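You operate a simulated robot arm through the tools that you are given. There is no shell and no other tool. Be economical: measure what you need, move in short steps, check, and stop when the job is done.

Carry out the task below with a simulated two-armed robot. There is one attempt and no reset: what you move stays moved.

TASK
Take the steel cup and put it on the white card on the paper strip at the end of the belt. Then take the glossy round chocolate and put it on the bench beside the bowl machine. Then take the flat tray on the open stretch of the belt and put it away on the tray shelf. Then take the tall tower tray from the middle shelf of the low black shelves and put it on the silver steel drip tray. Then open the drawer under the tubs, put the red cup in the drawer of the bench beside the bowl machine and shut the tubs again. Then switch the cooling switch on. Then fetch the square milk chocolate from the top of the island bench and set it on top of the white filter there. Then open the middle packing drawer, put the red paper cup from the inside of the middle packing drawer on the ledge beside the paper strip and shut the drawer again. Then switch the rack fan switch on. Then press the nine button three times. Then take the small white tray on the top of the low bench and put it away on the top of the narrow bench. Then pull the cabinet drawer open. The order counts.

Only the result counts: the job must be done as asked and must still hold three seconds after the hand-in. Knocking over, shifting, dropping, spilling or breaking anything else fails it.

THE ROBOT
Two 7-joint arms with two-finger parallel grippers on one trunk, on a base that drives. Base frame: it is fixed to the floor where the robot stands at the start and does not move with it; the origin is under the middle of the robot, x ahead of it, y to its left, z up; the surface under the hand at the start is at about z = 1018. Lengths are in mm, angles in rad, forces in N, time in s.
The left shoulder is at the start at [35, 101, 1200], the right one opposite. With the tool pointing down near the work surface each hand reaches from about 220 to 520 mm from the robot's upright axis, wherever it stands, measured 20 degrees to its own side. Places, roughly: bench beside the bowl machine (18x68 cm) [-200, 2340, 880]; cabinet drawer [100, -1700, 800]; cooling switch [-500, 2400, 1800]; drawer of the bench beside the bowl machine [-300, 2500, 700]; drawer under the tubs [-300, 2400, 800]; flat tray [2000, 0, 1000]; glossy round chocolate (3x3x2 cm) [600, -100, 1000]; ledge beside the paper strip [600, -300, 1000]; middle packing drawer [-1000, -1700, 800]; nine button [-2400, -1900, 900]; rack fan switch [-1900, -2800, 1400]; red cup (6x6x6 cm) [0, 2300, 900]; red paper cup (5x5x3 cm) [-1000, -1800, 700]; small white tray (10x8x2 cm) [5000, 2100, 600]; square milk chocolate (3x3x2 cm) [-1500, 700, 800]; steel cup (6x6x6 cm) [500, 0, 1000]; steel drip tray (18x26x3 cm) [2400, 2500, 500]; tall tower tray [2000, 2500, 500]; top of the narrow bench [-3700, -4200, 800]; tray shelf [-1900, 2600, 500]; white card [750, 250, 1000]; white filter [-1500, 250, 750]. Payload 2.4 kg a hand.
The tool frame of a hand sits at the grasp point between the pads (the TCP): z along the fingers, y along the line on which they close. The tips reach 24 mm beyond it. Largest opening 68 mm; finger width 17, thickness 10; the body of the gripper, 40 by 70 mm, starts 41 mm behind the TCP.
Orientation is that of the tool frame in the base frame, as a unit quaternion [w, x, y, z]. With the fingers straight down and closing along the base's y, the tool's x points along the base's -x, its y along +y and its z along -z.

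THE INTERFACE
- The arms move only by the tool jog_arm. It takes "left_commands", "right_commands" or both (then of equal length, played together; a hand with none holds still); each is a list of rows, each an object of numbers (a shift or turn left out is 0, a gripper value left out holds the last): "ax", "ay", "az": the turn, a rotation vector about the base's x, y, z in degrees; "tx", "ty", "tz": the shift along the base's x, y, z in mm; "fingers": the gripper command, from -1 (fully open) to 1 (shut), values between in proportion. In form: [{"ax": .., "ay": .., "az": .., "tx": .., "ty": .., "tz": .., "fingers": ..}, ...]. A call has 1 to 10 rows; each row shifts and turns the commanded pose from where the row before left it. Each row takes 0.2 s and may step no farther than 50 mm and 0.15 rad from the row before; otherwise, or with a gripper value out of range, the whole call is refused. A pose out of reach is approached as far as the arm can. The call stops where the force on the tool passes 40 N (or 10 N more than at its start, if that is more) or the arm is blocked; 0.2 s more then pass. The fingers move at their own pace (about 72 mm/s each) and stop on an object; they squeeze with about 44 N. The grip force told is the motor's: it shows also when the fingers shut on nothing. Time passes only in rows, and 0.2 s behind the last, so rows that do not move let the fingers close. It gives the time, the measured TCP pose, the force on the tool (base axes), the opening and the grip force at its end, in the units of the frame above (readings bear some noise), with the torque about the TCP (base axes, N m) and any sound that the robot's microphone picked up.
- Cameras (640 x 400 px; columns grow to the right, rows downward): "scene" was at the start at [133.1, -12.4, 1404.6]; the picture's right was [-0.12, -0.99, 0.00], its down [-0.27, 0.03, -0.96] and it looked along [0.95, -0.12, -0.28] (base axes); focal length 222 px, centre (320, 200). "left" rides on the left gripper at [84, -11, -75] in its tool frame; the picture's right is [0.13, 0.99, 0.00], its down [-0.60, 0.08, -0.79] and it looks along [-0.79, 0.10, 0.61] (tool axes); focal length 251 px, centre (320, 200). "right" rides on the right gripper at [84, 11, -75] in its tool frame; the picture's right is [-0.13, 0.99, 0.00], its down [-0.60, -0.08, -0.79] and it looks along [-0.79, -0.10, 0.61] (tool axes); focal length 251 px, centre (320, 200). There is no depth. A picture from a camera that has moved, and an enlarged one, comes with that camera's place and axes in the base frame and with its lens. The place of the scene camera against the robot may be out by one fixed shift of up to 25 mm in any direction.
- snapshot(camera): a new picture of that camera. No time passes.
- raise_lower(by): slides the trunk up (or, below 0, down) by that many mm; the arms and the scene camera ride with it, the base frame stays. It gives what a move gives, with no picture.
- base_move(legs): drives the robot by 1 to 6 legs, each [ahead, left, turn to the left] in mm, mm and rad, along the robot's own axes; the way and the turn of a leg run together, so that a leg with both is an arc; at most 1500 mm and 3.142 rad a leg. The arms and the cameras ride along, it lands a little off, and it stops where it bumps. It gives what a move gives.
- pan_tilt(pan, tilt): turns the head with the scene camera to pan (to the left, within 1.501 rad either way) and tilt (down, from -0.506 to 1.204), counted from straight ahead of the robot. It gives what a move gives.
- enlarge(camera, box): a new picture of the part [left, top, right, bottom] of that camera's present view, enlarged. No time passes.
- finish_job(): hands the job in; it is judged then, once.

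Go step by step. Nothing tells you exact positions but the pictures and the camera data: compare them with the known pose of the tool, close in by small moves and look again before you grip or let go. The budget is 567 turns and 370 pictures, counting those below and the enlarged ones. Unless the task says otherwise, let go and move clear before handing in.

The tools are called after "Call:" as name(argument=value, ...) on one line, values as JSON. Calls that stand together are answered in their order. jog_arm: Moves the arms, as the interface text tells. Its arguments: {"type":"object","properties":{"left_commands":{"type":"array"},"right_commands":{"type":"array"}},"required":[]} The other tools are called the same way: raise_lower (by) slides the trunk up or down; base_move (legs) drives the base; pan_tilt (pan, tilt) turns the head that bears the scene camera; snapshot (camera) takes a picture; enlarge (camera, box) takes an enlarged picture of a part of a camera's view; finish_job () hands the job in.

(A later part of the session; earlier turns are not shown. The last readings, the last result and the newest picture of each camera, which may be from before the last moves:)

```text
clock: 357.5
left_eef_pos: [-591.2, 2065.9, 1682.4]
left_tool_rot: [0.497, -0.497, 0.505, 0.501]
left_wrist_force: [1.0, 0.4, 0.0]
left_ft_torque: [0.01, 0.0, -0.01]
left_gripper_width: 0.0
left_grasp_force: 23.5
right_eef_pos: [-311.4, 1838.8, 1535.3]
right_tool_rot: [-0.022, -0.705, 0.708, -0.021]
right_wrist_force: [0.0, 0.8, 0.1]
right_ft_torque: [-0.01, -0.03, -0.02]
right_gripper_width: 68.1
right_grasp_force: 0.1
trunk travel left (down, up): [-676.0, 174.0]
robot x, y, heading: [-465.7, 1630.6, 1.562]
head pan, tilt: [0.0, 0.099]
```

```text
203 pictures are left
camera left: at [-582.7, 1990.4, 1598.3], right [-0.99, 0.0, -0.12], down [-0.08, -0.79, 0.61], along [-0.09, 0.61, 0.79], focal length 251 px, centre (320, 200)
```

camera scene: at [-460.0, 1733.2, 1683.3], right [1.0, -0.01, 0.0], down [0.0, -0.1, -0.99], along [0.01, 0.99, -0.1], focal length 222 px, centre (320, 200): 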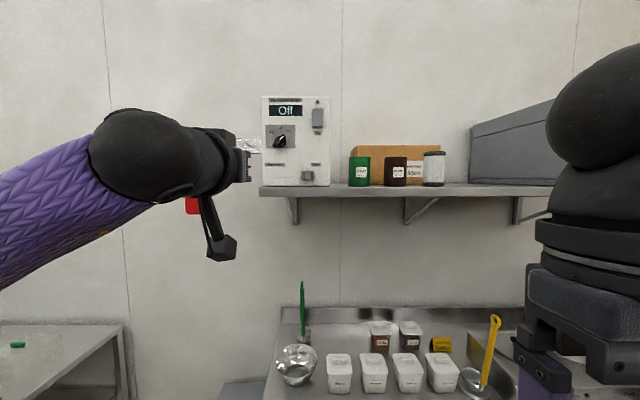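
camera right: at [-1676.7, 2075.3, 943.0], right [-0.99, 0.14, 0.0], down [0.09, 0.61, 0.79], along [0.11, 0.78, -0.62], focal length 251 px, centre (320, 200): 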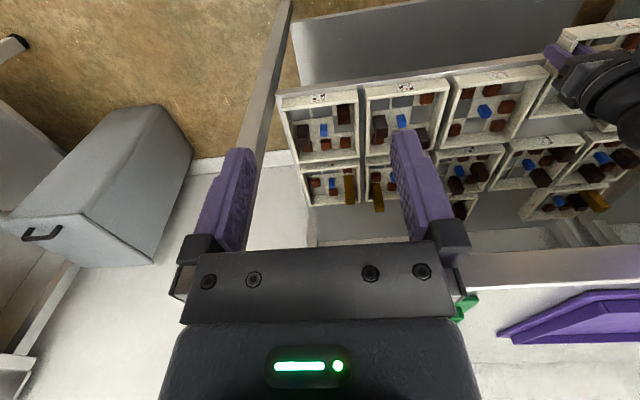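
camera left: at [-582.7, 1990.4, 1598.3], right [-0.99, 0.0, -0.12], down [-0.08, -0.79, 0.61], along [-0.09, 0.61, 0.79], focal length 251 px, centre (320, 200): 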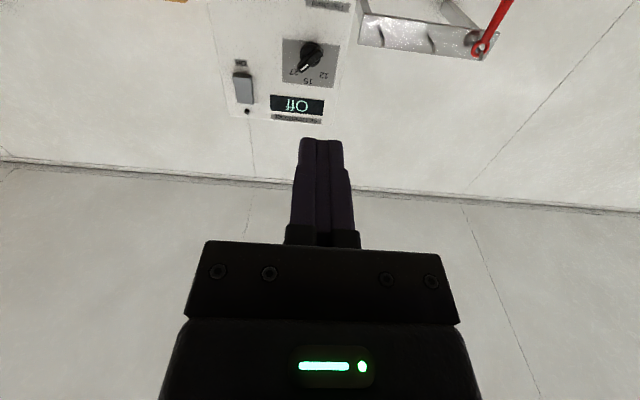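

The rocker is at about (-472,2404,1837). I align: strafe right, raise the trunk, and look again.

Call:
base_move(legs=[[0, -100, 0.008]])

Call:
raise_lower(by=140)

Call:
jog_arm(left_commands=[{"tx": 20, "ty": 30}, {"ty": 40}, {"ty": 40}, {}])

Call:
snapshot(camera="left")

Call:
snapshot(camera="scene")

```text
clock: 358.7
left_eef_pos: [-494.8, 2064.3, 1681.9]
left_tool_rot: [0.496, -0.499, 0.503, 0.503]
left_wrist_force: [-0.7, -0.2, 0.4]
left_ft_torque: [-0.01, -0.01, 0.0]
left_gripper_width: 0.1
left_grasp_force: 23.1
right_eef_pos: [-212.3, 1838.0, 1536.0]
right_tool_rot: [0.02, 0.709, -0.705, 0.02]
right_wrist_force: [0.9, 0.3, 0.6]
right_ft_torque: [0.03, 0.0, -0.01]
right_gripper_width: 67.8
right_grasp_force: 0.1
trunk travel left (down, up): [-676.0, 174.0]
robot x, y, heading: [-373.5, 1630.3, 1.569]
head pan, tilt: [0.0, 0.099]
```

```text
clock: 360.3
left_eef_pos: [-495.7, 2063.2, 1821.9]
left_tool_rot: [0.495, -0.499, 0.503, 0.503]
left_wrist_force: [0.1, -0.1, 0.1]
left_ft_torque: [0.02, -0.03, -0.01]
left_gripper_width: 0.0
left_grasp_force: 23.6
right_eef_pos: [-214.4, 1838.2, 1675.0]
right_tool_rot: [0.021, 0.709, -0.705, 0.021]
right_wrist_force: [0.1, 0.2, -0.8]
right_ft_torque: [0.02, -0.02, -0.01]
right_gripper_width: 68.4
right_grasp_force: 0.1
trunk travel left (down, up): [-816.0, 34.0]
robot x, y, heading: [-373.1, 1625.6, 1.567]
head pan, tilt: [0.0, 0.099]
```

```text
clock: 361.3
left_eef_pos: [-475.8, 2172.2, 1822.5]
left_tool_rot: [0.495, -0.498, 0.503, 0.503]
left_wrist_force: [0.2, -0.2, 0.4]
left_ft_torque: [0.01, 0.01, -0.02]
left_gripper_width: 0.0
left_grasp_force: 23.3
right_eef_pos: [-214.0, 1837.6, 1675.5]
right_tool_rot: [0.02, 0.709, -0.704, 0.02]
right_wrist_force: [-1.0, 0.1, -0.2]
right_ft_torque: [0.03, -0.04, 0.01]
right_gripper_width: 67.7
right_grasp_force: 0.1
trunk travel left (down, up): [-816.0, 34.0]
robot x, y, heading: [-374.0, 1632.1, 1.57]
head pan, tilt: [0.0, 0.099]
```

```text
202 pictures are left
camera left: at [-466.5, 2097.8, 1737.3], right [-0.99, 0.0, -0.12], down [-0.07, -0.79, 0.61], along [-0.1, 0.61, 0.79], focal length 251 px, centre (320, 200)
```

left: 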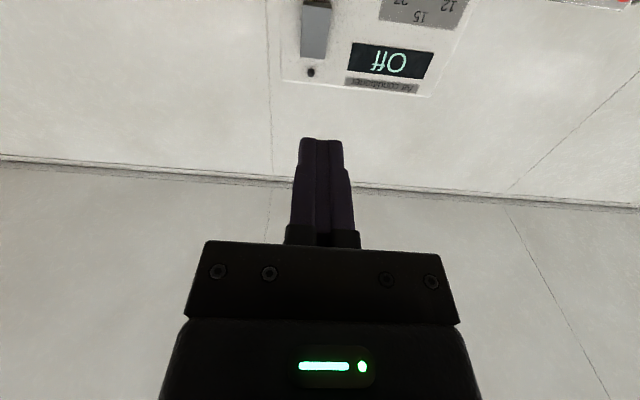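

```text
201 pictures are left
camera scene: at [-361.9, 1730.1, 1823.5], right [1.0, 0.0, 0.0], down [0.0, -0.1, -1.0], along [0.0, 1.0, -0.1], focal length 222 px, centre (320, 200)
```

scene: 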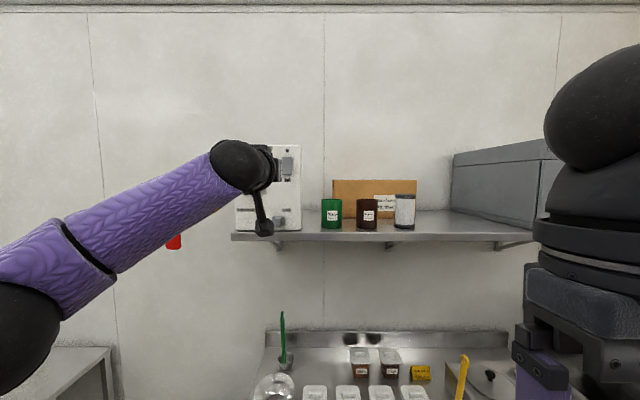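

The lower half of the rocker is at about (-475,2411,1826). I drive ahead and then press gently.

Call:
base_move(legs=[[120, 0, 0]])

Call:
jog_arm(left_commands=[{"ty": 25, "tz": 2}, {"ty": 20}, {}])

Call:
snapshot(camera="left")

Call:
enlarge(camera="scene", box=[200, 120, 340, 240])

```text
clock: 362.6
left_eef_pos: [-476.7, 2292.6, 1822.1]
left_tool_rot: [0.496, -0.499, 0.502, 0.503]
left_wrist_force: [0.8, 0.5, 0.5]
left_ft_torque: [0.01, -0.02, -0.02]
left_gripper_width: 0.0
left_grasp_force: 23.5
right_eef_pos: [-214.0, 1960.6, 1677.2]
right_tool_rot: [0.02, 0.709, -0.704, 0.02]
right_wrist_force: [-1.1, -0.2, -0.2]
right_ft_torque: [-0.01, 0.02, -0.03]
right_gripper_width: 67.9
right_grasp_force: 0.2
trunk travel left (down, up): [-816.0, 34.0]
robot x, y, heading: [-369.2, 1752.9, 1.57]
head pan, tilt: [0.0, 0.099]
```

```text
clock: 363.4
left_eef_pos: [-475.6, 2338.0, 1823.3]
left_tool_rot: [0.496, -0.498, 0.502, 0.504]
left_wrist_force: [0.0, 0.6, -0.2]
left_ft_torque: [0.01, 0.0, 0.03]
left_gripper_width: 0.1
left_grasp_force: 23.3
right_eef_pos: [-213.7, 1958.9, 1676.1]
right_tool_rot: [0.019, 0.709, -0.704, 0.021]
right_wrist_force: [-0.1, -0.3, -0.1]
right_ft_torque: [-0.01, 0.01, 0.03]
right_gripper_width: 68.1
right_grasp_force: 0.0
trunk travel left (down, up): [-816.0, 34.0]
robot x, y, heading: [-372.5, 1748.4, 1.574]
head pan, tilt: [0.0, 0.099]
```

```text
200 pictures are left
camera left: at [-468.0, 2263.6, 1739.5], right [-0.99, 0.0, -0.12], down [-0.07, -0.79, 0.61], along [-0.1, 0.61, 0.79], focal length 251 px, centre (320, 200)
```

left: 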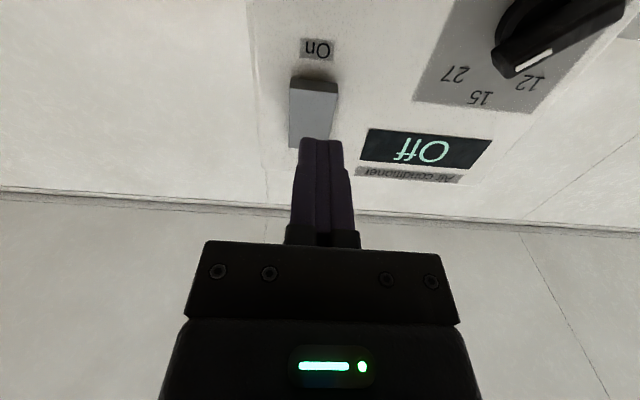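

```text
3.33 times, centred on (270, 180) of scene
camera zoom: at [-363.1, 1851.5, 1823.4], right [1.0, 0.0, 0.0], down [0.0, -0.1, -1.0], along [0.0, 1.0, -0.1], focal length 741 px, centre (487, 267)
```

zoom: 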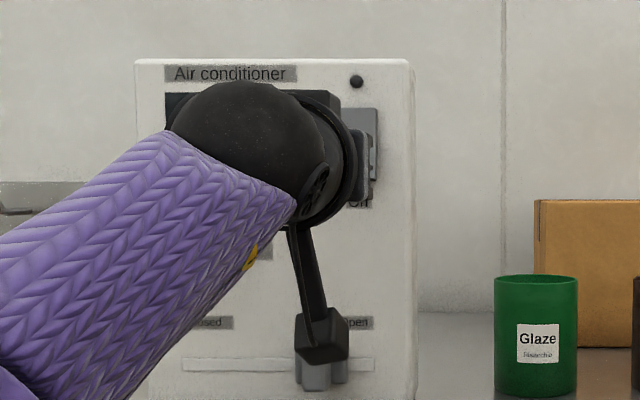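

The tip faces the lower half of the rocker. I press in small steps.

Call:
jog_arm(left_commands=[{"ty": 8}, {"ty": 8}, {"ty": 6}, {"ty": 5}, {"ty": 4}, {}])

Call:
snapshot(camera="left")

```text
clock: 364.8
left_eef_pos: [-476.2, 2340.7, 1817.3]
left_tool_rot: [0.495, -0.499, 0.502, 0.503]
left_wrist_force: [-0.5, 0.2, 0.7]
left_ft_torque: [-0.03, 0.0, -0.02]
left_gripper_width: 0.0
left_grasp_force: 24.0
left hand out of reach, approached as far as the arm can: row 1, 2, 3, 4, 5
right_eef_pos: [-214.8, 1959.7, 1676.0]
right_tool_rot: [0.021, 0.709, -0.704, 0.02]
right_wrist_force: [-0.1, -0.6, -0.6]
right_ft_torque: [-0.04, -0.02, 0.0]
right_gripper_width: 68.1
right_grasp_force: 0.1
trunk travel left (down, up): [-816.0, 34.0]
robot x, y, heading: [-373.2, 1752.1, 1.572]
head pan, tilt: [0.0, 0.099]
```

```text
198 pictures are left
camera left: at [-467.6, 2266.3, 1733.8], right [-0.99, -0.01, -0.12], down [-0.07, -0.79, 0.61], along [-0.1, 0.61, 0.79], focal length 251 px, centre (320, 200)
```

left: 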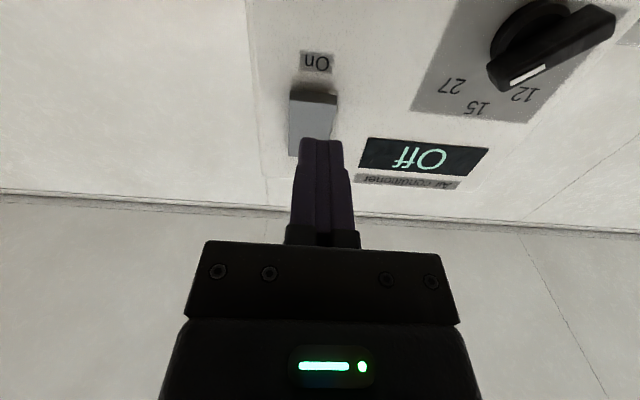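

Out of arm reach; I pull the hand back a bit and bring the base closer.

Call:
jog_arm(left_commands=[{"ty": -40, "tz": 3}, {"ty": -40, "tz": 2}, {}])

Call:
base_move(legs=[[100, 0, 0]])

Call:
jog_arm(left_commands=[{"ty": 8}, {"ty": 6}, {"ty": 5}, {"ty": 4}, {"ty": 4}, {}])

Call:
snapshot(camera="left")

```text
clock: 365.6
left_eef_pos: [-476.8, 2262.1, 1823.2]
left_tool_rot: [0.495, -0.5, 0.502, 0.504]
left_wrist_force: [0.3, -0.2, 0.1]
left_ft_torque: [-0.03, 0.02, 0.02]
left_gripper_width: 0.0
left_grasp_force: 23.0
right_eef_pos: [-214.0, 1960.6, 1675.8]
right_tool_rot: [0.021, 0.709, -0.705, 0.02]
right_wrist_force: [-0.3, 0.0, -0.1]
right_ft_torque: [0.0, 0.0, 0.01]
right_gripper_width: 68.2
right_grasp_force: 0.1
trunk travel left (down, up): [-816.0, 34.0]
robot x, y, heading: [-373.7, 1755.1, 1.574]
head pan, tilt: [0.0, 0.099]
```

```text
clock: 366.7
left_eef_pos: [-476.5, 2357.4, 1823.4]
left_tool_rot: [0.495, -0.499, 0.502, 0.503]
left_wrist_force: [0.4, 0.1, 0.0]
left_ft_torque: [-0.02, 0.02, 0.0]
left_gripper_width: 0.0
left_grasp_force: 23.6
right_eef_pos: [-214.3, 2056.3, 1675.9]
right_tool_rot: [0.02, 0.708, -0.705, 0.021]
right_wrist_force: [-0.1, 0.7, 0.4]
right_ft_torque: [-0.01, -0.01, -0.01]
right_gripper_width: 68.1
right_grasp_force: 0.1
trunk travel left (down, up): [-816.0, 34.0]
robot x, y, heading: [-369.1, 1846.7, 1.567]
head pan, tilt: [0.0, 0.099]
```

```text
clock: 368.1
left_eef_pos: [-476.5, 2383.5, 1823.7]
left_tool_rot: [0.496, -0.499, 0.502, 0.503]
left_wrist_force: [-0.4, -1.9, -2.7]
left_ft_torque: [-0.07, 0.02, -0.02]
left_gripper_width: 0.3
left_grasp_force: 23.9
right_eef_pos: [-212.8, 2055.7, 1675.2]
right_tool_rot: [0.02, 0.709, -0.705, 0.02]
right_wrist_force: [-0.6, -0.3, 0.0]
right_ft_torque: [0.01, -0.05, 0.0]
right_gripper_width: 68.0
right_grasp_force: 0.1
trunk travel left (down, up): [-816.0, 34.0]
robot x, y, heading: [-376.5, 1842.8, 1.575]
head pan, tilt: [0.0, 0.099]
```

```text
197 pictures are left
camera left: at [-467.0, 2308.3, 1739.2], right [-0.99, 0.0, -0.12], down [-0.07, -0.79, 0.61], along [-0.1, 0.61, 0.79], focal length 251 px, centre (320, 200)
```

left: 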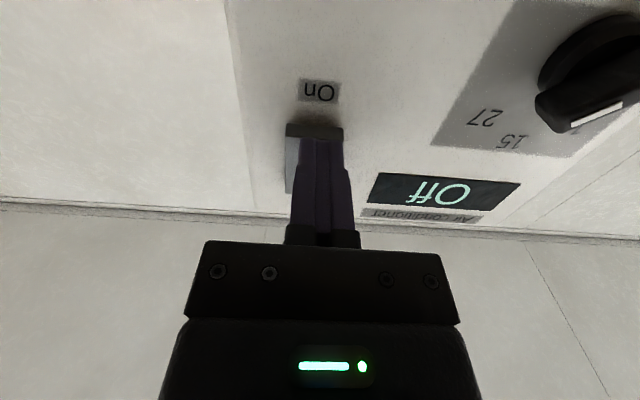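

Contact starts; I press on a little more.

Call:
jog_arm(left_commands=[{"ty": 3}, {"ty": 3}, {"ty": 3}, {"ty": 3}, {}])

Call:
snapshot(camera="left")

```text
clock: 369.3
left_eef_pos: [-476.3, 2387.8, 1824.6]
left_tool_rot: [0.497, -0.499, 0.501, 0.504]
left_wrist_force: [-0.3, -25.4, -15.1]
left_ft_torque: [-0.17, 0.0, -0.05]
left_gripper_width: 0.0
left_grasp_force: 23.7
right_eef_pos: [-214.9, 2048.2, 1675.8]
right_tool_rot: [0.018, 0.71, -0.704, 0.019]
right_wrist_force: [0.7, 0.9, 0.4]
right_ft_torque: [0.02, -0.01, -0.01]
right_gripper_width: 68.1
right_grasp_force: 0.0
trunk travel left (down, up): [-816.0, 34.0]
robot x, y, heading: [-373.7, 1846.6, 1.572]
head pan, tilt: [0.0, 0.099]
```

```text
196 pictures are left
camera left: at [-467.0, 2313.3, 1741.1], right [-0.99, 0.0, -0.12], down [-0.07, -0.79, 0.6], along [-0.1, 0.61, 0.79], focal length 251 px, centre (320, 200)
```

left: 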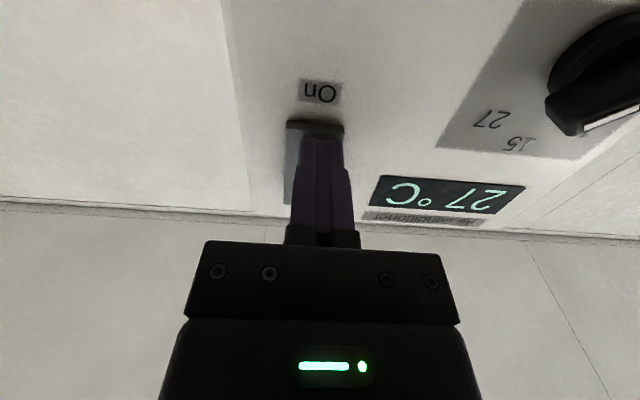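

The display now reads 27 °C: it's on. I withdraw straight back and check.

Call:
jog_arm(left_commands=[{"ty": -10}, {"ty": -30}, {"ty": -40}, {}])

Call:
base_move(legs=[[-450, 0, 0]])

Call:
enlarge(camera="scene", box=[220, 130, 360, 240])

```text
clock: 370.3
left_eef_pos: [-475.3, 2315.0, 1822.9]
left_tool_rot: [0.495, -0.498, 0.504, 0.503]
left_wrist_force: [-0.8, 0.2, -0.2]
left_ft_torque: [-0.02, 0.0, -0.01]
left_gripper_width: 0.0
left_grasp_force: 23.6
right_eef_pos: [-214.0, 2057.2, 1674.6]
right_tool_rot: [0.021, 0.708, -0.705, 0.021]
right_wrist_force: [0.0, 0.7, -0.2]
right_ft_torque: [0.0, 0.01, -0.02]
right_gripper_width: 68.2
right_grasp_force: 0.1
trunk travel left (down, up): [-816.0, 34.0]
robot x, y, heading: [-369.7, 1843.0, 1.573]
head pan, tilt: [0.0, 0.099]
```

```text
clock: 373.0
left_eef_pos: [-473.8, 1871.0, 1822.7]
left_tool_rot: [0.494, -0.5, 0.501, 0.505]
left_wrist_force: [-0.2, -1.0, -0.6]
left_ft_torque: [0.02, -0.01, 0.03]
left_gripper_width: 0.2
left_grasp_force: 23.4
right_eef_pos: [-213.8, 1612.8, 1676.2]
right_tool_rot: [0.02, 0.71, -0.704, 0.02]
right_wrist_force: [-0.4, 0.0, 0.7]
right_ft_torque: [0.01, 0.02, 0.02]
right_gripper_width: 68.2
right_grasp_force: 0.0
trunk travel left (down, up): [-816.0, 34.0]
robot x, y, heading: [-370.9, 1398.9, 1.578]
head pan, tilt: [0.0, 0.099]
```

```text
3.64 times, centred on (290, 185) of scene
camera zoom: at [-360.7, 1504.2, 1823.4], right [1.0, 0.01, 0.0], down [0.0, -0.1, -0.99], along [-0.01, 0.99, -0.1], focal length 808 px, centre (429, 254)
```

zoom: 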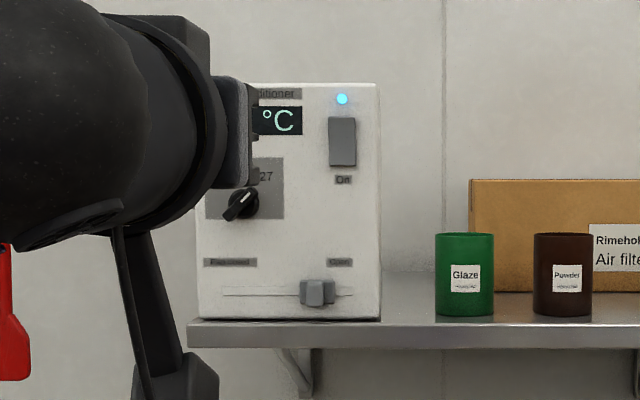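

Cooling is on (blue lamp). Next the island bench: I fold the hand back down, lower the trunk and turn to look west.

Call:
jog_arm(left_commands=[{"ax": -8.5, "tz": -20}, {"ax": -8.5, "tz": -20}, {"ax": -8.5, "tz": -20}, {"ax": -8.5, "tz": -20}, {"ax": -8.5, "tz": -20}, {"ax": -8.5, "tz": -20}, {"ax": -8.5, "tz": -20}, {"ax": -8.5, "tz": -20}, {"ax": -8.5, "tz": -20}, {"ax": -8.5, "tz": -20}])

Call:
jog_arm(left_commands=[{"ax": -5, "tz": -20, "fingers": -1}, {"ty": -30}, {"ty": -30}, {}])

Call:
raise_lower(by=-400)

Call:
base_move(legs=[[0, 0, 1.571]])

Call:
pan_tilt(pan=0.4, tilt=0.4)

Call:
snapshot(camera="scene")

```text
clock: 375.2
left_eef_pos: [-479.6, 1862.0, 1628.0]
left_tool_rot: [0.044, -0.7, 0.711, 0.05]
left_wrist_force: [-0.9, -0.4, 0.8]
left_ft_torque: [-0.02, 0.02, 0.03]
left_gripper_width: 0.2
left_grasp_force: 23.1
left hand out of reach, approached as far as the arm can: row 10
right_eef_pos: [-214.2, 1612.7, 1675.9]
right_tool_rot: [0.021, 0.71, -0.703, 0.02]
right_wrist_force: [-0.6, 0.1, -0.5]
right_ft_torque: [-0.02, 0.02, -0.02]
right_gripper_width: 68.0
right_grasp_force: 0.0
trunk travel left (down, up): [-816.0, 34.0]
robot x, y, heading: [-371.3, 1403.2, 1.574]
head pan, tilt: [0.0, 0.099]
```

```text
clock: 376.2
left_eef_pos: [-484.1, 1793.7, 1617.5]
left_tool_rot: [-0.004, -0.704, 0.711, 0.002]
left_wrist_force: [-0.5, -0.5, -0.1]
left_ft_torque: [-0.03, 0.0, -0.04]
left_gripper_width: 68.2
left_grasp_force: 0.1
left hand out of reach, approached as far as the arm can: row 1
right_eef_pos: [-213.1, 1612.8, 1675.6]
right_tool_rot: [0.021, 0.71, -0.704, 0.021]
right_wrist_force: [-0.4, 0.9, -0.1]
right_ft_torque: [0.0, 0.01, -0.02]
right_gripper_width: 67.9
right_grasp_force: 0.2
trunk travel left (down, up): [-816.0, 34.0]
robot x, y, heading: [-370.9, 1404.3, 1.576]
head pan, tilt: [0.0, 0.099]
```

```text
clock: 380.0
left_eef_pos: [-482.5, 1792.8, 1216.6]
left_tool_rot: [-0.003, -0.703, 0.711, 0.002]
left_wrist_force: [-0.1, -0.2, 0.1]
left_ft_torque: [0.01, 0.0, -0.01]
left_gripper_width: 67.9
left_grasp_force: 0.1
right_eef_pos: [-212.9, 1612.1, 1275.6]
right_tool_rot: [0.02, 0.71, -0.704, 0.02]
right_wrist_force: [0.0, 0.1, 0.3]
right_ft_torque: [0.0, -0.01, 0.0]
right_gripper_width: 67.8
right_grasp_force: 0.0
trunk travel left (down, up): [-416.0, 434.0]
robot x, y, heading: [-371.5, 1406.3, 1.573]
head pan, tilt: [0.0, 0.099]
```

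```text
clock: 384.2
left_eef_pos: [-762.3, 1293.3, 1216.5]
left_tool_rot: [0.004, 1.0, -0.009, 0.001]
left_wrist_force: [-0.3, -0.2, 0.0]
left_ft_torque: [0.06, -0.02, -0.02]
left_gripper_width: 68.0
left_grasp_force: 0.1
right_eef_pos: [-579.1, 1562.2, 1276.2]
right_tool_rot: [0.001, 1.0, 0.001, 0.029]
right_wrist_force: [0.1, 0.3, 0.0]
right_ft_torque: [-0.01, 0.01, 0.0]
right_gripper_width: 67.6
right_grasp_force: 0.1
trunk travel left (down, up): [-416.0, 434.0]
robot x, y, heading: [-371.3, 1405.0, 3.141]
head pan, tilt: [0.0, 0.099]
```

```text
clock: 385.1
left_eef_pos: [-760.7, 1293.5, 1215.7]
left_tool_rot: [0.004, 1.0, -0.009, 0.002]
left_wrist_force: [-0.3, -0.4, 0.3]
left_ft_torque: [0.01, -0.02, 0.0]
left_gripper_width: 68.0
left_grasp_force: 0.1
right_eef_pos: [-579.4, 1561.4, 1275.5]
right_tool_rot: [0.0, 1.0, 0.001, 0.029]
right_wrist_force: [-0.4, -0.3, -0.5]
right_ft_torque: [0.02, -0.01, 0.03]
right_gripper_width: 68.0
right_grasp_force: 0.1
trunk travel left (down, up): [-416.0, 434.0]
robot x, y, heading: [-369.9, 1401.1, 3.136]
head pan, tilt: [0.4, 0.4]
```

```text
194 pictures are left
camera scene: at [-475.2, 1366.0, 1394.8], right [-0.39, 0.92, 0.0], down [0.36, 0.15, -0.92], along [-0.85, -0.36, -0.39], focal length 222 px, centre (320, 200)
```

scene: 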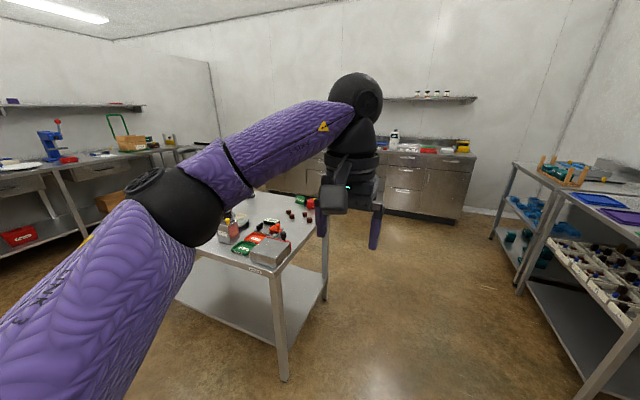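

The island's corners are about x -1690…-1080 with its north edge at y≈890. I approach from its west side.

Call:
base_move(legs=[[1300, 0, 0], [420, 0, 0], [0, 0, 3.14], [0, -750, 0]])

Call:
raise_lower(by=-210)

Call:
pan_tilt(pan=0, tilt=0.5)

Call:
snapshot(camera="scene")

```text
clock: 404.9
left_eef_pos: [-1690.2, 764.8, 1217.0]
left_tool_rot: [-0.002, -0.013, 1.0, 0.004]
left_wrist_force: [0.4, -0.7, 0.4]
left_ft_torque: [-0.04, -0.01, -0.03]
left_gripper_width: 67.8
left_grasp_force: 0.1
right_eef_pos: [-1861.4, 489.2, 1276.5]
right_tool_rot: [-0.029, -0.022, 0.999, -0.001]
right_wrist_force: [0.0, -0.6, 0.3]
right_ft_torque: [-0.02, 0.01, 0.0]
right_gripper_width: 68.1
right_grasp_force: 0.0
trunk travel left (down, up): [-416.0, 434.0]
robot x, y, heading: [-2078.9, 638.0, 0.044]
head pan, tilt: [0.4, 0.4]
```

```text
clock: 407.2
left_eef_pos: [-1690.2, 764.3, 1006.7]
left_tool_rot: [-0.001, -0.012, 1.0, 0.003]
left_wrist_force: [0.1, 0.5, -0.4]
left_ft_torque: [0.01, 0.04, -0.03]
left_gripper_width: 67.9
left_grasp_force: 0.2
right_eef_pos: [-1861.6, 488.9, 1066.4]
right_tool_rot: [-0.029, -0.023, 0.999, -0.001]
right_wrist_force: [-0.2, 0.0, 0.0]
right_ft_torque: [0.0, -0.03, 0.0]
right_gripper_width: 67.9
right_grasp_force: 0.0
trunk travel left (down, up): [-206.0, 644.0]
robot x, y, heading: [-2075.7, 638.5, 0.04]
head pan, tilt: [0.4, 0.4]
```

```text
clock: 408.1
left_eef_pos: [-1690.8, 764.7, 1006.4]
left_tool_rot: [-0.002, -0.013, 1.0, 0.003]
left_wrist_force: [0.7, -0.7, 0.4]
left_ft_torque: [-0.01, 0.01, 0.01]
left_gripper_width: 68.0
left_grasp_force: 0.0
right_eef_pos: [-1859.9, 490.0, 1066.2]
right_tool_rot: [-0.028, -0.022, 0.999, -0.001]
right_wrist_force: [-0.2, 0.2, -0.7]
right_ft_torque: [-0.02, 0.0, -0.01]
right_gripper_width: 67.9
right_grasp_force: 0.0
trunk travel left (down, up): [-206.0, 644.0]
robot x, y, heading: [-2074.5, 641.3, 0.036]
head pan, tilt: [0.0, 0.499]
```

```text
193 pictures are left
camera scene: at [-1903.5, 644.7, 1173.1], right [0.04, -1.0, 0.0], down [-0.48, -0.02, -0.88], along [0.88, 0.04, -0.48], focal length 222 px, centre (320, 200)
```

scene: 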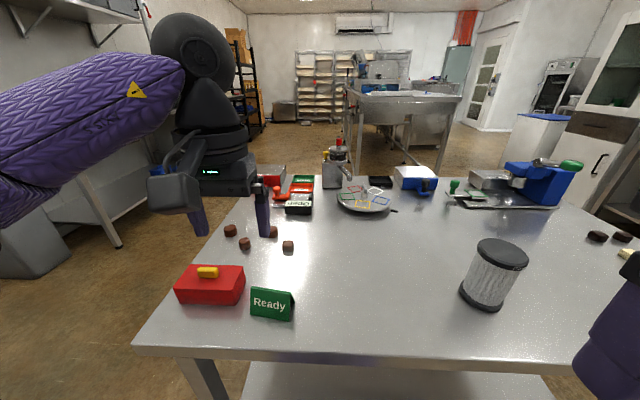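

Call:
enlarge(camera="scene", box=[200, 200, 320, 275])

Call:
snapshot(camera="left")

Call:
enlarge(camera="scene", box=[440, 190, 640, 315])

```text
5.33 times, centred on (260, 238) of scene
camera zoom: at [-1903.5, 644.7, 1173.1], right [0.04, -1.0, 0.0], down [-0.48, -0.02, -0.88], along [0.88, 0.04, -0.48], focal length 1185 px, centre (640, 0)
```

zoom: 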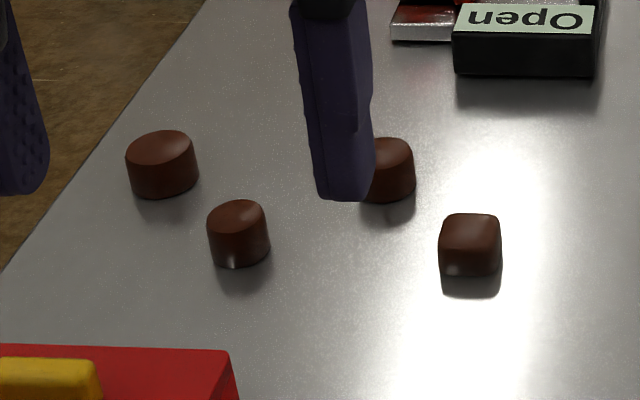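

```text
191 pictures are left
camera left: at [-1775.4, 751.3, 1081.2], right [-0.15, 0.99, 0.01], down [0.6, 0.09, 0.79], along [0.78, 0.13, -0.61], focal length 251 px, centre (320, 200)
```

left: 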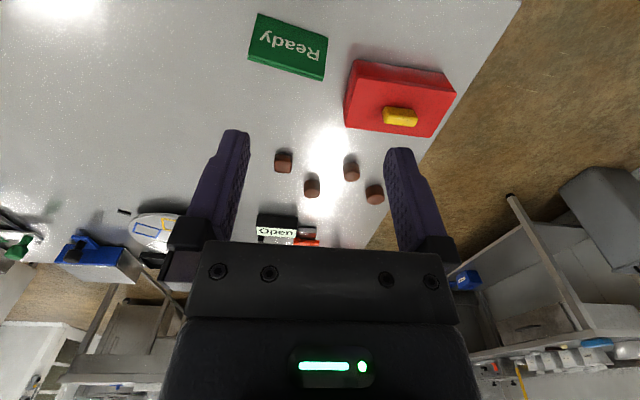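

```text
3.20 times, centred on (540, 252) of scene
camera zoom: at [-1903.5, 644.7, 1173.1], right [0.04, -1.0, 0.0], down [-0.48, -0.02, -0.88], along [0.88, 0.04, -0.48], focal length 711 px, centre (-384, 32)
```

zoom: 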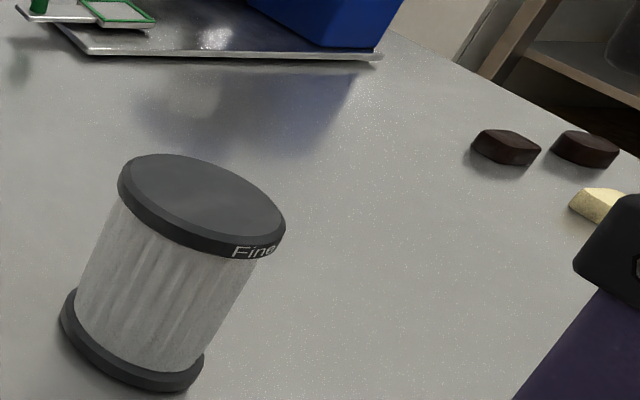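

The square chocolate is the nearest-right of the four, near (-1490,745). I come closer and hover over it.

Call:
base_move(legs=[[90, 0, -0.036]])

Call:
jog_arm(left_commands=[{"tx": 30, "tz": -20}, {"tx": 30, "tz": -20}, {"tx": 30, "tz": -20}, {}])

Call:
snapshot(camera="left")

```text
clock: 409.2
left_eef_pos: [-1597.5, 753.2, 1006.4]
left_tool_rot: [-0.002, 0.005, 1.0, 0.003]
left_wrist_force: [0.8, 0.4, -0.6]
left_ft_torque: [0.02, 0.01, 0.0]
left_gripper_width: 68.3
left_grasp_force: 0.0
right_eef_pos: [-1775.1, 483.6, 1066.0]
right_tool_rot: [-0.029, -0.005, 1.0, -0.001]
right_wrist_force: [-0.6, 0.6, -0.5]
right_ft_torque: [0.02, 0.03, 0.02]
right_gripper_width: 67.9
right_grasp_force: 0.0
trunk travel left (down, up): [-206.0, 644.0]
robot x, y, heading: [-1988.9, 640.4, 0.002]
head pan, tilt: [0.0, 0.499]
```

```text
clock: 410.2
left_eef_pos: [-1504.4, 753.5, 948.2]
left_tool_rot: [-0.002, 0.006, 1.0, 0.004]
left_wrist_force: [0.1, -0.5, 1.3]
left_ft_torque: [-0.01, -0.02, 0.0]
left_gripper_width: 67.9
left_grasp_force: 0.1
right_eef_pos: [-1775.6, 484.4, 1066.6]
right_tool_rot: [-0.03, -0.006, 1.0, 0.0]
right_wrist_force: [0.5, 0.4, -0.4]
right_ft_torque: [0.03, -0.01, 0.01]
right_gripper_width: 68.3
right_grasp_force: 0.1
trunk travel left (down, up): [-206.0, 644.0]
robot x, y, heading: [-1984.8, 642.3, 0.009]
head pan, tilt: [0.0, 0.499]
```

```text
189 pictures are left
camera left: at [-1589.8, 743.1, 1022.1], right [-0.12, 0.99, 0.01], down [0.61, 0.07, 0.79], along [0.79, 0.1, -0.61], focal length 251 px, centre (320, 200)
```

left: 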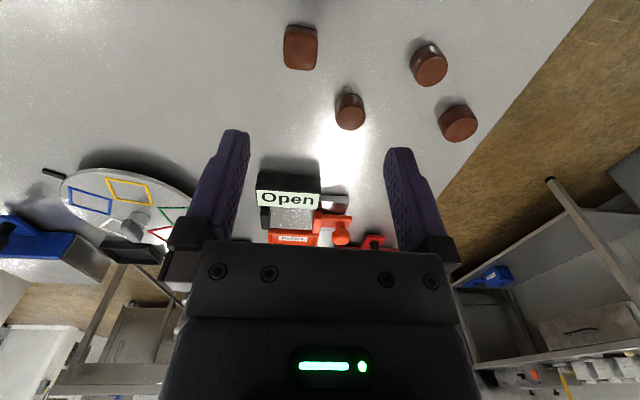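

Call:
jog_arm(left_commands=[{"tx": 5, "ty": -7, "tz": -35}, {"tx": 5, "ty": -7.5, "tz": -35}, {"tz": -28}, {}])

Call:
snapshot(camera="left")

```text
clock: 411.2
left_eef_pos: [-1495.0, 739.2, 848.4]
left_tool_rot: [-0.002, 0.004, 1.0, 0.004]
left_wrist_force: [-0.2, 0.0, 0.0]
left_ft_torque: [0.0, 0.01, 0.01]
left_gripper_width: 67.9
left_grasp_force: 0.0
right_eef_pos: [-1776.1, 485.1, 1065.7]
right_tool_rot: [-0.029, -0.005, 1.0, 0.0]
right_wrist_force: [0.1, -0.2, 0.7]
right_ft_torque: [-0.01, -0.02, -0.01]
right_gripper_width: 68.0
right_grasp_force: 0.2
trunk travel left (down, up): [-206.0, 644.0]
robot x, y, heading: [-1981.1, 637.1, 0.008]
head pan, tilt: [0.0, 0.499]
```

```text
188 pictures are left
camera left: at [-1580.5, 729.3, 923.7], right [-0.12, 0.99, 0.01], down [0.61, 0.07, 0.79], along [0.79, 0.1, -0.61], focal length 251 px, centre (320, 200)
```

left: 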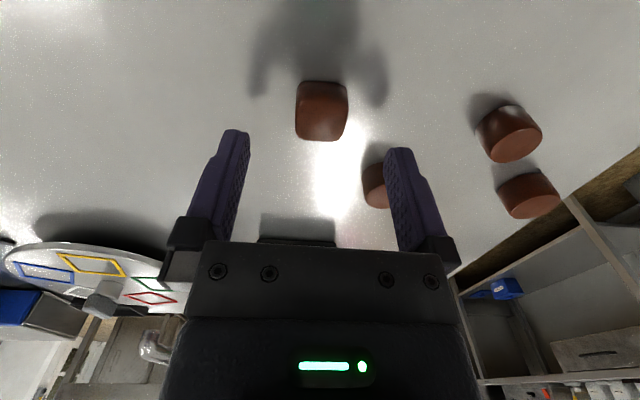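

Call:
jog_arm(left_commands=[{"tx": -2, "ty": 1, "tz": -18}, {"tz": -14}, {}])

Call:
snapshot(camera="left")

```text
clock: 411.8
left_eef_pos: [-1497.4, 741.2, 823.4]
left_tool_rot: [0.006, 0.004, 1.0, 0.0]
left_wrist_force: [-12.4, 1.6, 22.3]
left_ft_torque: [-0.33, 0.49, -0.41]
left_gripper_width: 66.0
left_grasp_force: 0.1
right_eef_pos: [-1778.2, 483.2, 1066.7]
right_tool_rot: [-0.027, -0.006, 1.0, 0.0]
right_wrist_force: [-0.8, -0.1, 0.2]
right_ft_torque: [-0.01, 0.0, -0.01]
right_gripper_width: 68.1
right_grasp_force: 0.0
trunk travel left (down, up): [-206.0, 644.0]
robot x, y, heading: [-1983.9, 640.1, 0.01]
head pan, tilt: [0.0, 0.499]
stopped in row 3 (left hand): the force on the tool passed its limit at 46 N (the readings are from after the stop); the commanded pose is now the measured one
```

```text
187 pictures are left
camera left: at [-1583.6, 730.9, 897.8], right [-0.12, 0.99, 0.0], down [0.6, 0.07, 0.8], along [0.79, 0.1, -0.6], focal length 251 px, centre (320, 200)
```

left: 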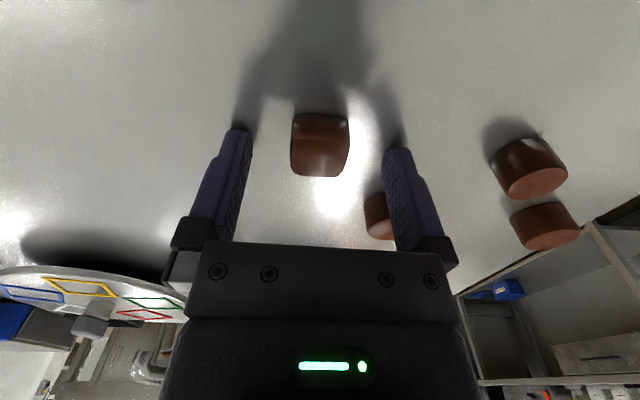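

The surface is at z≈798 (I touched it lightly). I rise 5 mm, correct x by -12 and grip.

Call:
jog_arm(left_commands=[{"tz": 5, "fingers": -1}, {"tx": -6}, {"tx": -6}, {}])

Call:
snapshot(camera="left")

```text
clock: 412.8
left_eef_pos: [-1505.6, 740.7, 826.3]
left_tool_rot: [0.004, 0.005, 1.0, 0.001]
left_wrist_force: [0.7, -0.8, 0.3]
left_ft_torque: [-0.01, 0.03, -0.02]
left_gripper_width: 67.8
left_grasp_force: 0.0
right_eef_pos: [-1775.1, 483.5, 1065.5]
right_tool_rot: [-0.028, -0.005, 1.0, -0.001]
right_wrist_force: [-1.2, -0.3, 0.0]
right_ft_torque: [-0.02, -0.02, 0.03]
right_gripper_width: 68.0
right_grasp_force: 0.1
trunk travel left (down, up): [-206.0, 644.0]
robot x, y, heading: [-1985.8, 639.1, 0.007]
head pan, tilt: [0.0, 0.499]
```

```text
186 pictures are left
camera left: at [-1592.6, 730.7, 900.1], right [-0.12, 0.99, 0.0], down [0.6, 0.07, 0.8], along [0.79, 0.1, -0.6], focal length 251 px, centre (320, 200)
```

left: 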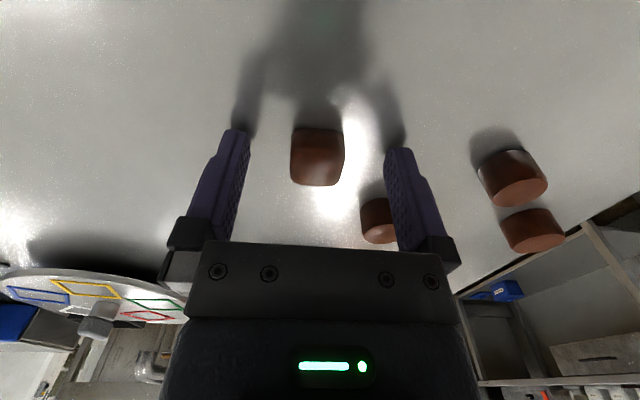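

Call:
jog_arm(left_commands=[{"fingers": 1, "ty": -1}, {}, {}, {}])

Call:
jog_arm(left_commands=[{"tz": 30}, {"tz": 40}, {"tz": 40}, {}])

Call:
snapshot(camera="left")

```text
clock: 413.8
left_eef_pos: [-1506.9, 740.1, 826.3]
left_tool_rot: [0.006, 0.005, 1.0, 0.001]
left_wrist_force: [0.4, -0.3, 0.4]
left_ft_torque: [-0.03, -0.01, 0.02]
left_gripper_width: 23.6
left_grasp_force: 39.4
right_eef_pos: [-1774.8, 484.0, 1066.2]
right_tool_rot: [-0.03, -0.005, 1.0, 0.0]
right_wrist_force: [-0.3, -0.4, -0.8]
right_ft_torque: [0.01, 0.02, -0.03]
right_gripper_width: 67.9
right_grasp_force: 0.1
trunk travel left (down, up): [-206.0, 644.0]
robot x, y, heading: [-1986.3, 639.7, 0.014]
head pan, tilt: [0.0, 0.499]
```

```text
clock: 414.8
left_eef_pos: [-1506.4, 739.6, 938.6]
left_tool_rot: [0.004, 0.004, 1.0, 0.0]
left_wrist_force: [0.6, 0.1, 0.1]
left_ft_torque: [0.0, 0.01, 0.01]
left_gripper_width: 23.3
left_grasp_force: 39.5
right_eef_pos: [-1775.3, 484.1, 1066.9]
right_tool_rot: [-0.029, -0.006, 1.0, 0.0]
right_wrist_force: [0.5, -0.2, 1.2]
right_ft_torque: [0.03, 0.0, 0.01]
right_gripper_width: 67.9
right_grasp_force: 0.1
trunk travel left (down, up): [-206.0, 644.0]
robot x, y, heading: [-1986.5, 639.5, 0.008]
head pan, tilt: [0.0, 0.499]
```

```text
185 pictures are left
camera left: at [-1592.7, 729.3, 1011.7], right [-0.12, 0.99, 0.0], down [0.6, 0.07, 0.8], along [0.79, 0.1, -0.6], focal length 251 px, centre (320, 200)
```

left: 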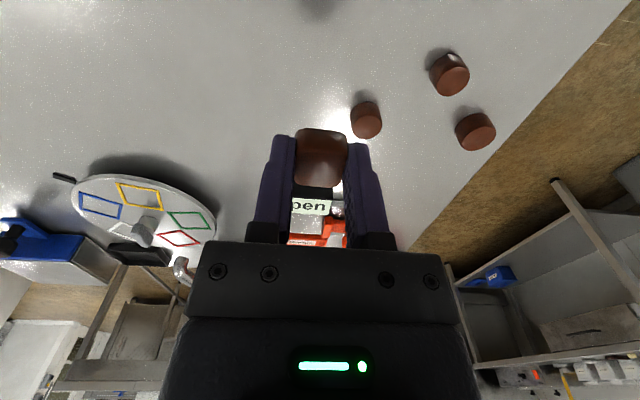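

The chocolate is held. The white filter is near (-1626,365), top z≈907. I raise the hand and strafe there.

Call:
jog_arm(left_commands=[{"tx": -25, "tz": 35}, {"tx": -35, "tz": 30}, {"tx": -35, "tz": 20}, {}])

Call:
base_move(legs=[[0, -375, -0.008]])

Call:
snapshot(camera="left")

Call:
snapshot(camera="scene")

```text
clock: 415.8
left_eef_pos: [-1602.7, 740.7, 1023.4]
left_tool_rot: [0.005, 0.003, 1.0, 0.0]
left_wrist_force: [0.5, 0.5, 0.5]
left_ft_torque: [-0.01, 0.01, -0.02]
left_gripper_width: 22.9
left_grasp_force: 39.2
right_eef_pos: [-1774.2, 485.5, 1066.3]
right_tool_rot: [-0.029, -0.005, 1.0, 0.0]
right_wrist_force: [-0.2, -0.1, 0.3]
right_ft_torque: [-0.03, -0.03, 0.0]
right_gripper_width: 68.1
right_grasp_force: 0.1
trunk travel left (down, up): [-206.0, 644.0]
robot x, y, heading: [-1981.5, 641.9, 0.012]
head pan, tilt: [0.0, 0.499]
```

```text
clock: 418.2
left_eef_pos: [-1600.7, 356.6, 1023.7]
left_tool_rot: [0.004, 0.009, 1.0, 0.001]
left_wrist_force: [0.8, 0.1, -0.1]
left_ft_torque: [-0.01, 0.0, -0.01]
left_gripper_width: 23.5
left_grasp_force: 40.1
right_eef_pos: [-1776.4, 103.2, 1065.1]
right_tool_rot: [-0.029, -0.001, 1.0, -0.001]
right_wrist_force: [-0.4, 0.1, -0.3]
right_ft_torque: [-0.03, -0.03, -0.01]
right_gripper_width: 67.9
right_grasp_force: 0.0
trunk travel left (down, up): [-206.0, 644.0]
robot x, y, heading: [-1985.8, 261.4, 0.001]
head pan, tilt: [0.0, 0.499]
```

```text
184 pictures are left
camera left: at [-1686.9, 347.6, 1097.3], right [-0.11, 0.99, 0.0], down [0.6, 0.07, 0.8], along [0.79, 0.09, -0.6], focal length 251 px, centre (320, 200)
```

left: 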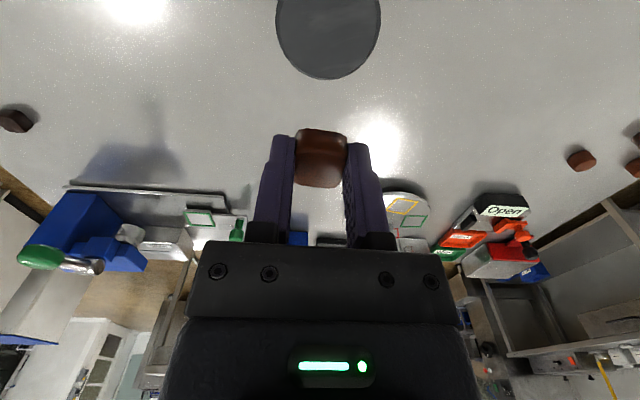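

```text
183 pictures are left
camera scene: at [-1811.8, 260.0, 1173.1], right [0.0, -1.0, 0.0], down [-0.48, 0.0, -0.88], along [0.88, 0.0, -0.48], focal length 222 px, centre (320, 200)
```

scene: 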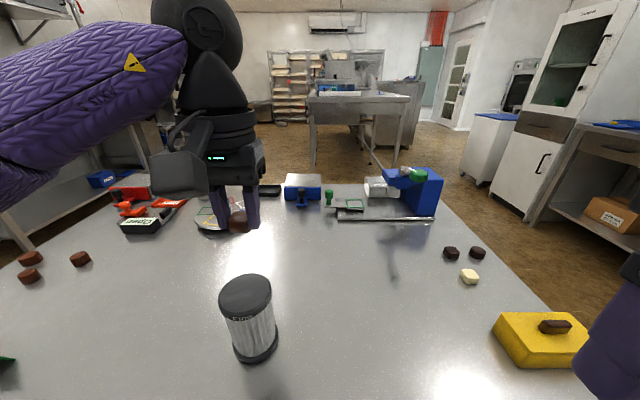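

The filter's top centre is at about (-1624,360), z≈911. I move over it and lower.

Call:
jog_arm(left_commands=[{"tx": -12, "ty": 2, "tz": -20}, {"tx": -12, "ty": 1.5, "tz": -20}, {"tz": -18}, {}])

Call:
snapshot(camera="left")

Call:
enlarge(camera="scene", box=[160, 200, 340, 370])

```text
clock: 419.2
left_eef_pos: [-1623.9, 361.9, 964.9]
left_tool_rot: [0.004, 0.008, 1.0, 0.001]
left_wrist_force: [0.4, 0.2, -0.4]
left_ft_torque: [0.0, -0.01, -0.03]
left_gripper_width: 23.7
left_grasp_force: 39.8
right_eef_pos: [-1776.4, 103.3, 1065.2]
right_tool_rot: [-0.029, 0.0, 1.0, 0.0]
right_wrist_force: [0.5, 0.2, -0.1]
right_ft_torque: [0.02, 0.01, 0.01]
right_gripper_width: 67.9
right_grasp_force: 0.0
trunk travel left (down, up): [-206.0, 644.0]
robot x, y, heading: [-1978.9, 258.8, 0.001]
head pan, tilt: [0.0, 0.499]
```

```text
182 pictures are left
camera left: at [-1710.2, 352.2, 1038.4], right [-0.11, 0.99, 0.0], down [0.6, 0.07, 0.8], along [0.79, 0.09, -0.6], focal length 251 px, centre (320, 200)
```

left: 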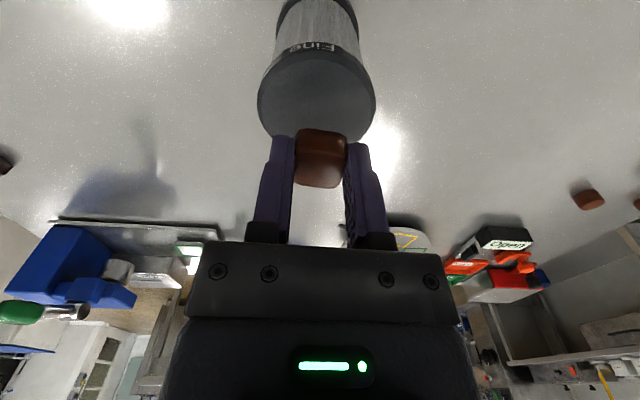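

```text
2.35 times, centred on (250, 285) of scene
camera zoom: at [-1811.8, 260.1, 1173.1], right [0.0, -1.0, 0.0], down [-0.48, 0.0, -0.88], along [0.88, 0.0, -0.48], focal length 523 px, centre (485, 0)
```

zoom: 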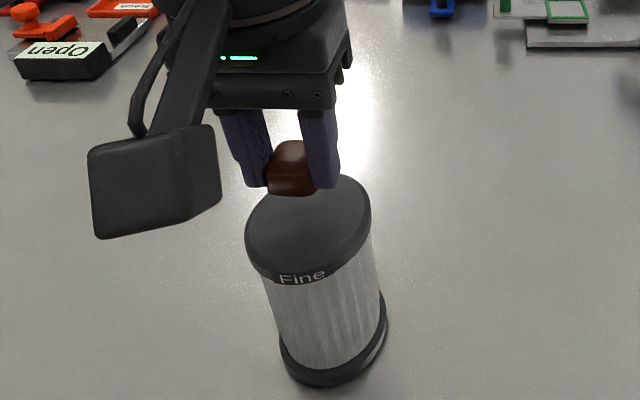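

Call:
jog_arm(left_commands=[{"tx": -8, "ty": -2, "tz": -8}, {"tz": -8}, {"tz": -4}, {}])

Call:
enlarge(camera="left", box=[220, 60, 420, 200])

```text
clock: 420.2
left_eef_pos: [-1632.3, 359.1, 946.2]
left_tool_rot: [0.004, 0.009, 1.0, 0.001]
left_wrist_force: [-0.4, 1.5, -0.6]
left_ft_torque: [0.02, 0.02, 0.03]
left_gripper_width: 23.7
left_grasp_force: 39.8
right_eef_pos: [-1775.1, 102.7, 1065.0]
right_tool_rot: [-0.028, -0.001, 1.0, 0.0]
right_wrist_force: [0.5, 0.6, 0.1]
right_ft_torque: [-0.01, 0.02, 0.01]
right_gripper_width: 67.9
right_grasp_force: 0.0
trunk travel left (down, up): [-206.0, 644.0]
robot x, y, heading: [-1979.9, 264.7, -0.0]
head pan, tilt: [0.0, 0.499]
```

```text
2.86 times, centred on (320, 130) of left
camera zoom: at [-1718.7, 349.3, 1019.5], right [-0.11, 0.99, 0.0], down [0.6, 0.07, 0.8], along [0.79, 0.09, -0.6], focal length 718 px, centre (320, 400)
```

zoom: 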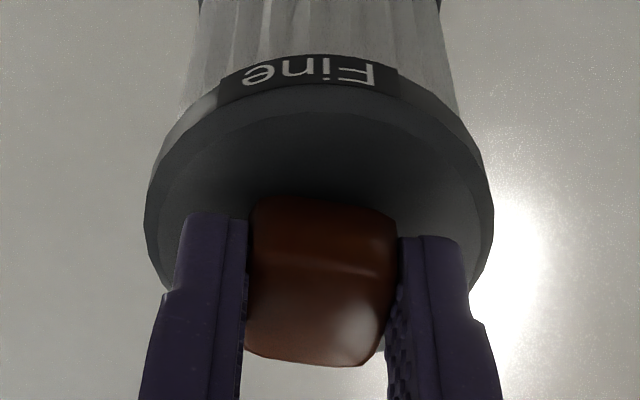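

Call:
jog_arm(left_commands=[{"tz": -2}, {"tz": -2}, {}])

Call:
jog_arm(left_commands=[{"tz": -1.5}, {"tz": -1.5}, {}])

```text
clock: 421.0
left_eef_pos: [-1633.8, 359.0, 942.6]
left_tool_rot: [0.004, 0.009, 1.0, 0.002]
left_wrist_force: [-0.3, 1.3, -0.7]
left_ft_torque: [0.04, 0.03, -0.01]
left_gripper_width: 24.2
left_grasp_force: 39.7
right_eef_pos: [-1776.3, 101.5, 1065.2]
right_tool_rot: [-0.029, 0.0, 1.0, 0.0]
right_wrist_force: [-0.1, -0.5, -0.6]
right_ft_torque: [0.06, 0.0, -0.01]
right_gripper_width: 68.1
right_grasp_force: 0.0
trunk travel left (down, up): [-206.0, 644.0]
robot x, y, heading: [-1982.2, 263.5, -0.001]
head pan, tilt: [0.0, 0.499]
```

```text
clock: 421.8
left_eef_pos: [-1633.3, 357.3, 938.4]
left_tool_rot: [0.005, 0.009, 1.0, 0.0]
left_wrist_force: [0.9, 0.7, 20.0]
left_ft_torque: [-0.15, -0.14, 0.03]
left_gripper_width: 23.9
left_grasp_force: 39.8
right_eef_pos: [-1776.8, 102.9, 1065.9]
right_tool_rot: [-0.028, -0.001, 1.0, 0.0]
right_wrist_force: [-0.7, 0.2, 0.5]
right_ft_torque: [-0.04, 0.02, 0.01]
right_gripper_width: 67.8
right_grasp_force: 0.1
trunk travel left (down, up): [-206.0, 644.0]
robot x, y, heading: [-1983.5, 262.9, -0.005]
head pan, tilt: [0.0, 0.499]
```

Contact. I ease off 1 mm, release gently and lift.

Call:
jog_arm(left_commands=[{"tz": 1.5}, {"fingers": 0.0}, {"fingers": -1}, {}, {"tz": 15}, {"tz": 30}, {"tz": 40}, {}])

Call:
snapshot(camera="left")

Call:
enlarge(camera="scene", box=[160, 200, 340, 370])

```text
clock: 423.6
left_eef_pos: [-1630.5, 359.5, 1023.9]
left_tool_rot: [0.004, 0.009, 1.0, 0.0]
left_wrist_force: [0.7, -1.0, -0.1]
left_ft_torque: [0.02, 0.0, -0.01]
left_gripper_width: 67.8
left_grasp_force: 0.3
right_eef_pos: [-1775.5, 103.0, 1066.5]
right_tool_rot: [-0.028, -0.001, 1.0, 0.0]
right_wrist_force: [0.1, -0.5, -1.5]
right_ft_torque: [0.0, 0.0, 0.04]
right_gripper_width: 68.1
right_grasp_force: 0.0
trunk travel left (down, up): [-206.0, 644.0]
robot x, y, heading: [-1983.7, 263.0, 0.001]
head pan, tilt: [0.0, 0.499]
```

```text
179 pictures are left
camera left: at [-1717.1, 349.1, 1098.4], right [-0.11, 0.99, 0.0], down [0.6, 0.07, 0.8], along [0.79, 0.09, -0.6], focal length 251 px, centre (320, 200)
```

left: 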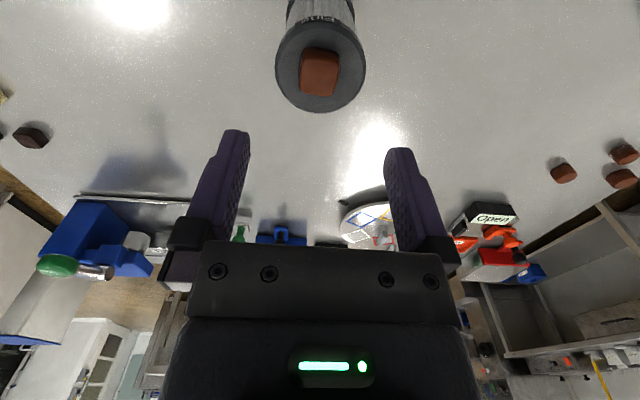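

```text
2.35 times, centred on (250, 285) of scene
camera zoom: at [-1812.0, 260.1, 1173.1], right [0.0, -1.0, 0.0], down [-0.48, 0.0, -0.88], along [0.88, 0.0, -0.48], focal length 523 px, centre (485, 0)
```

zoom: 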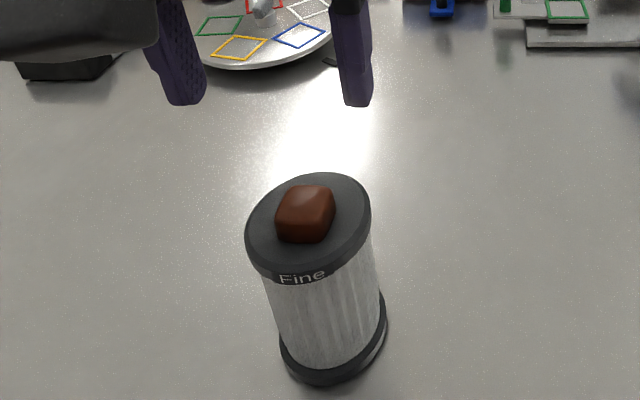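

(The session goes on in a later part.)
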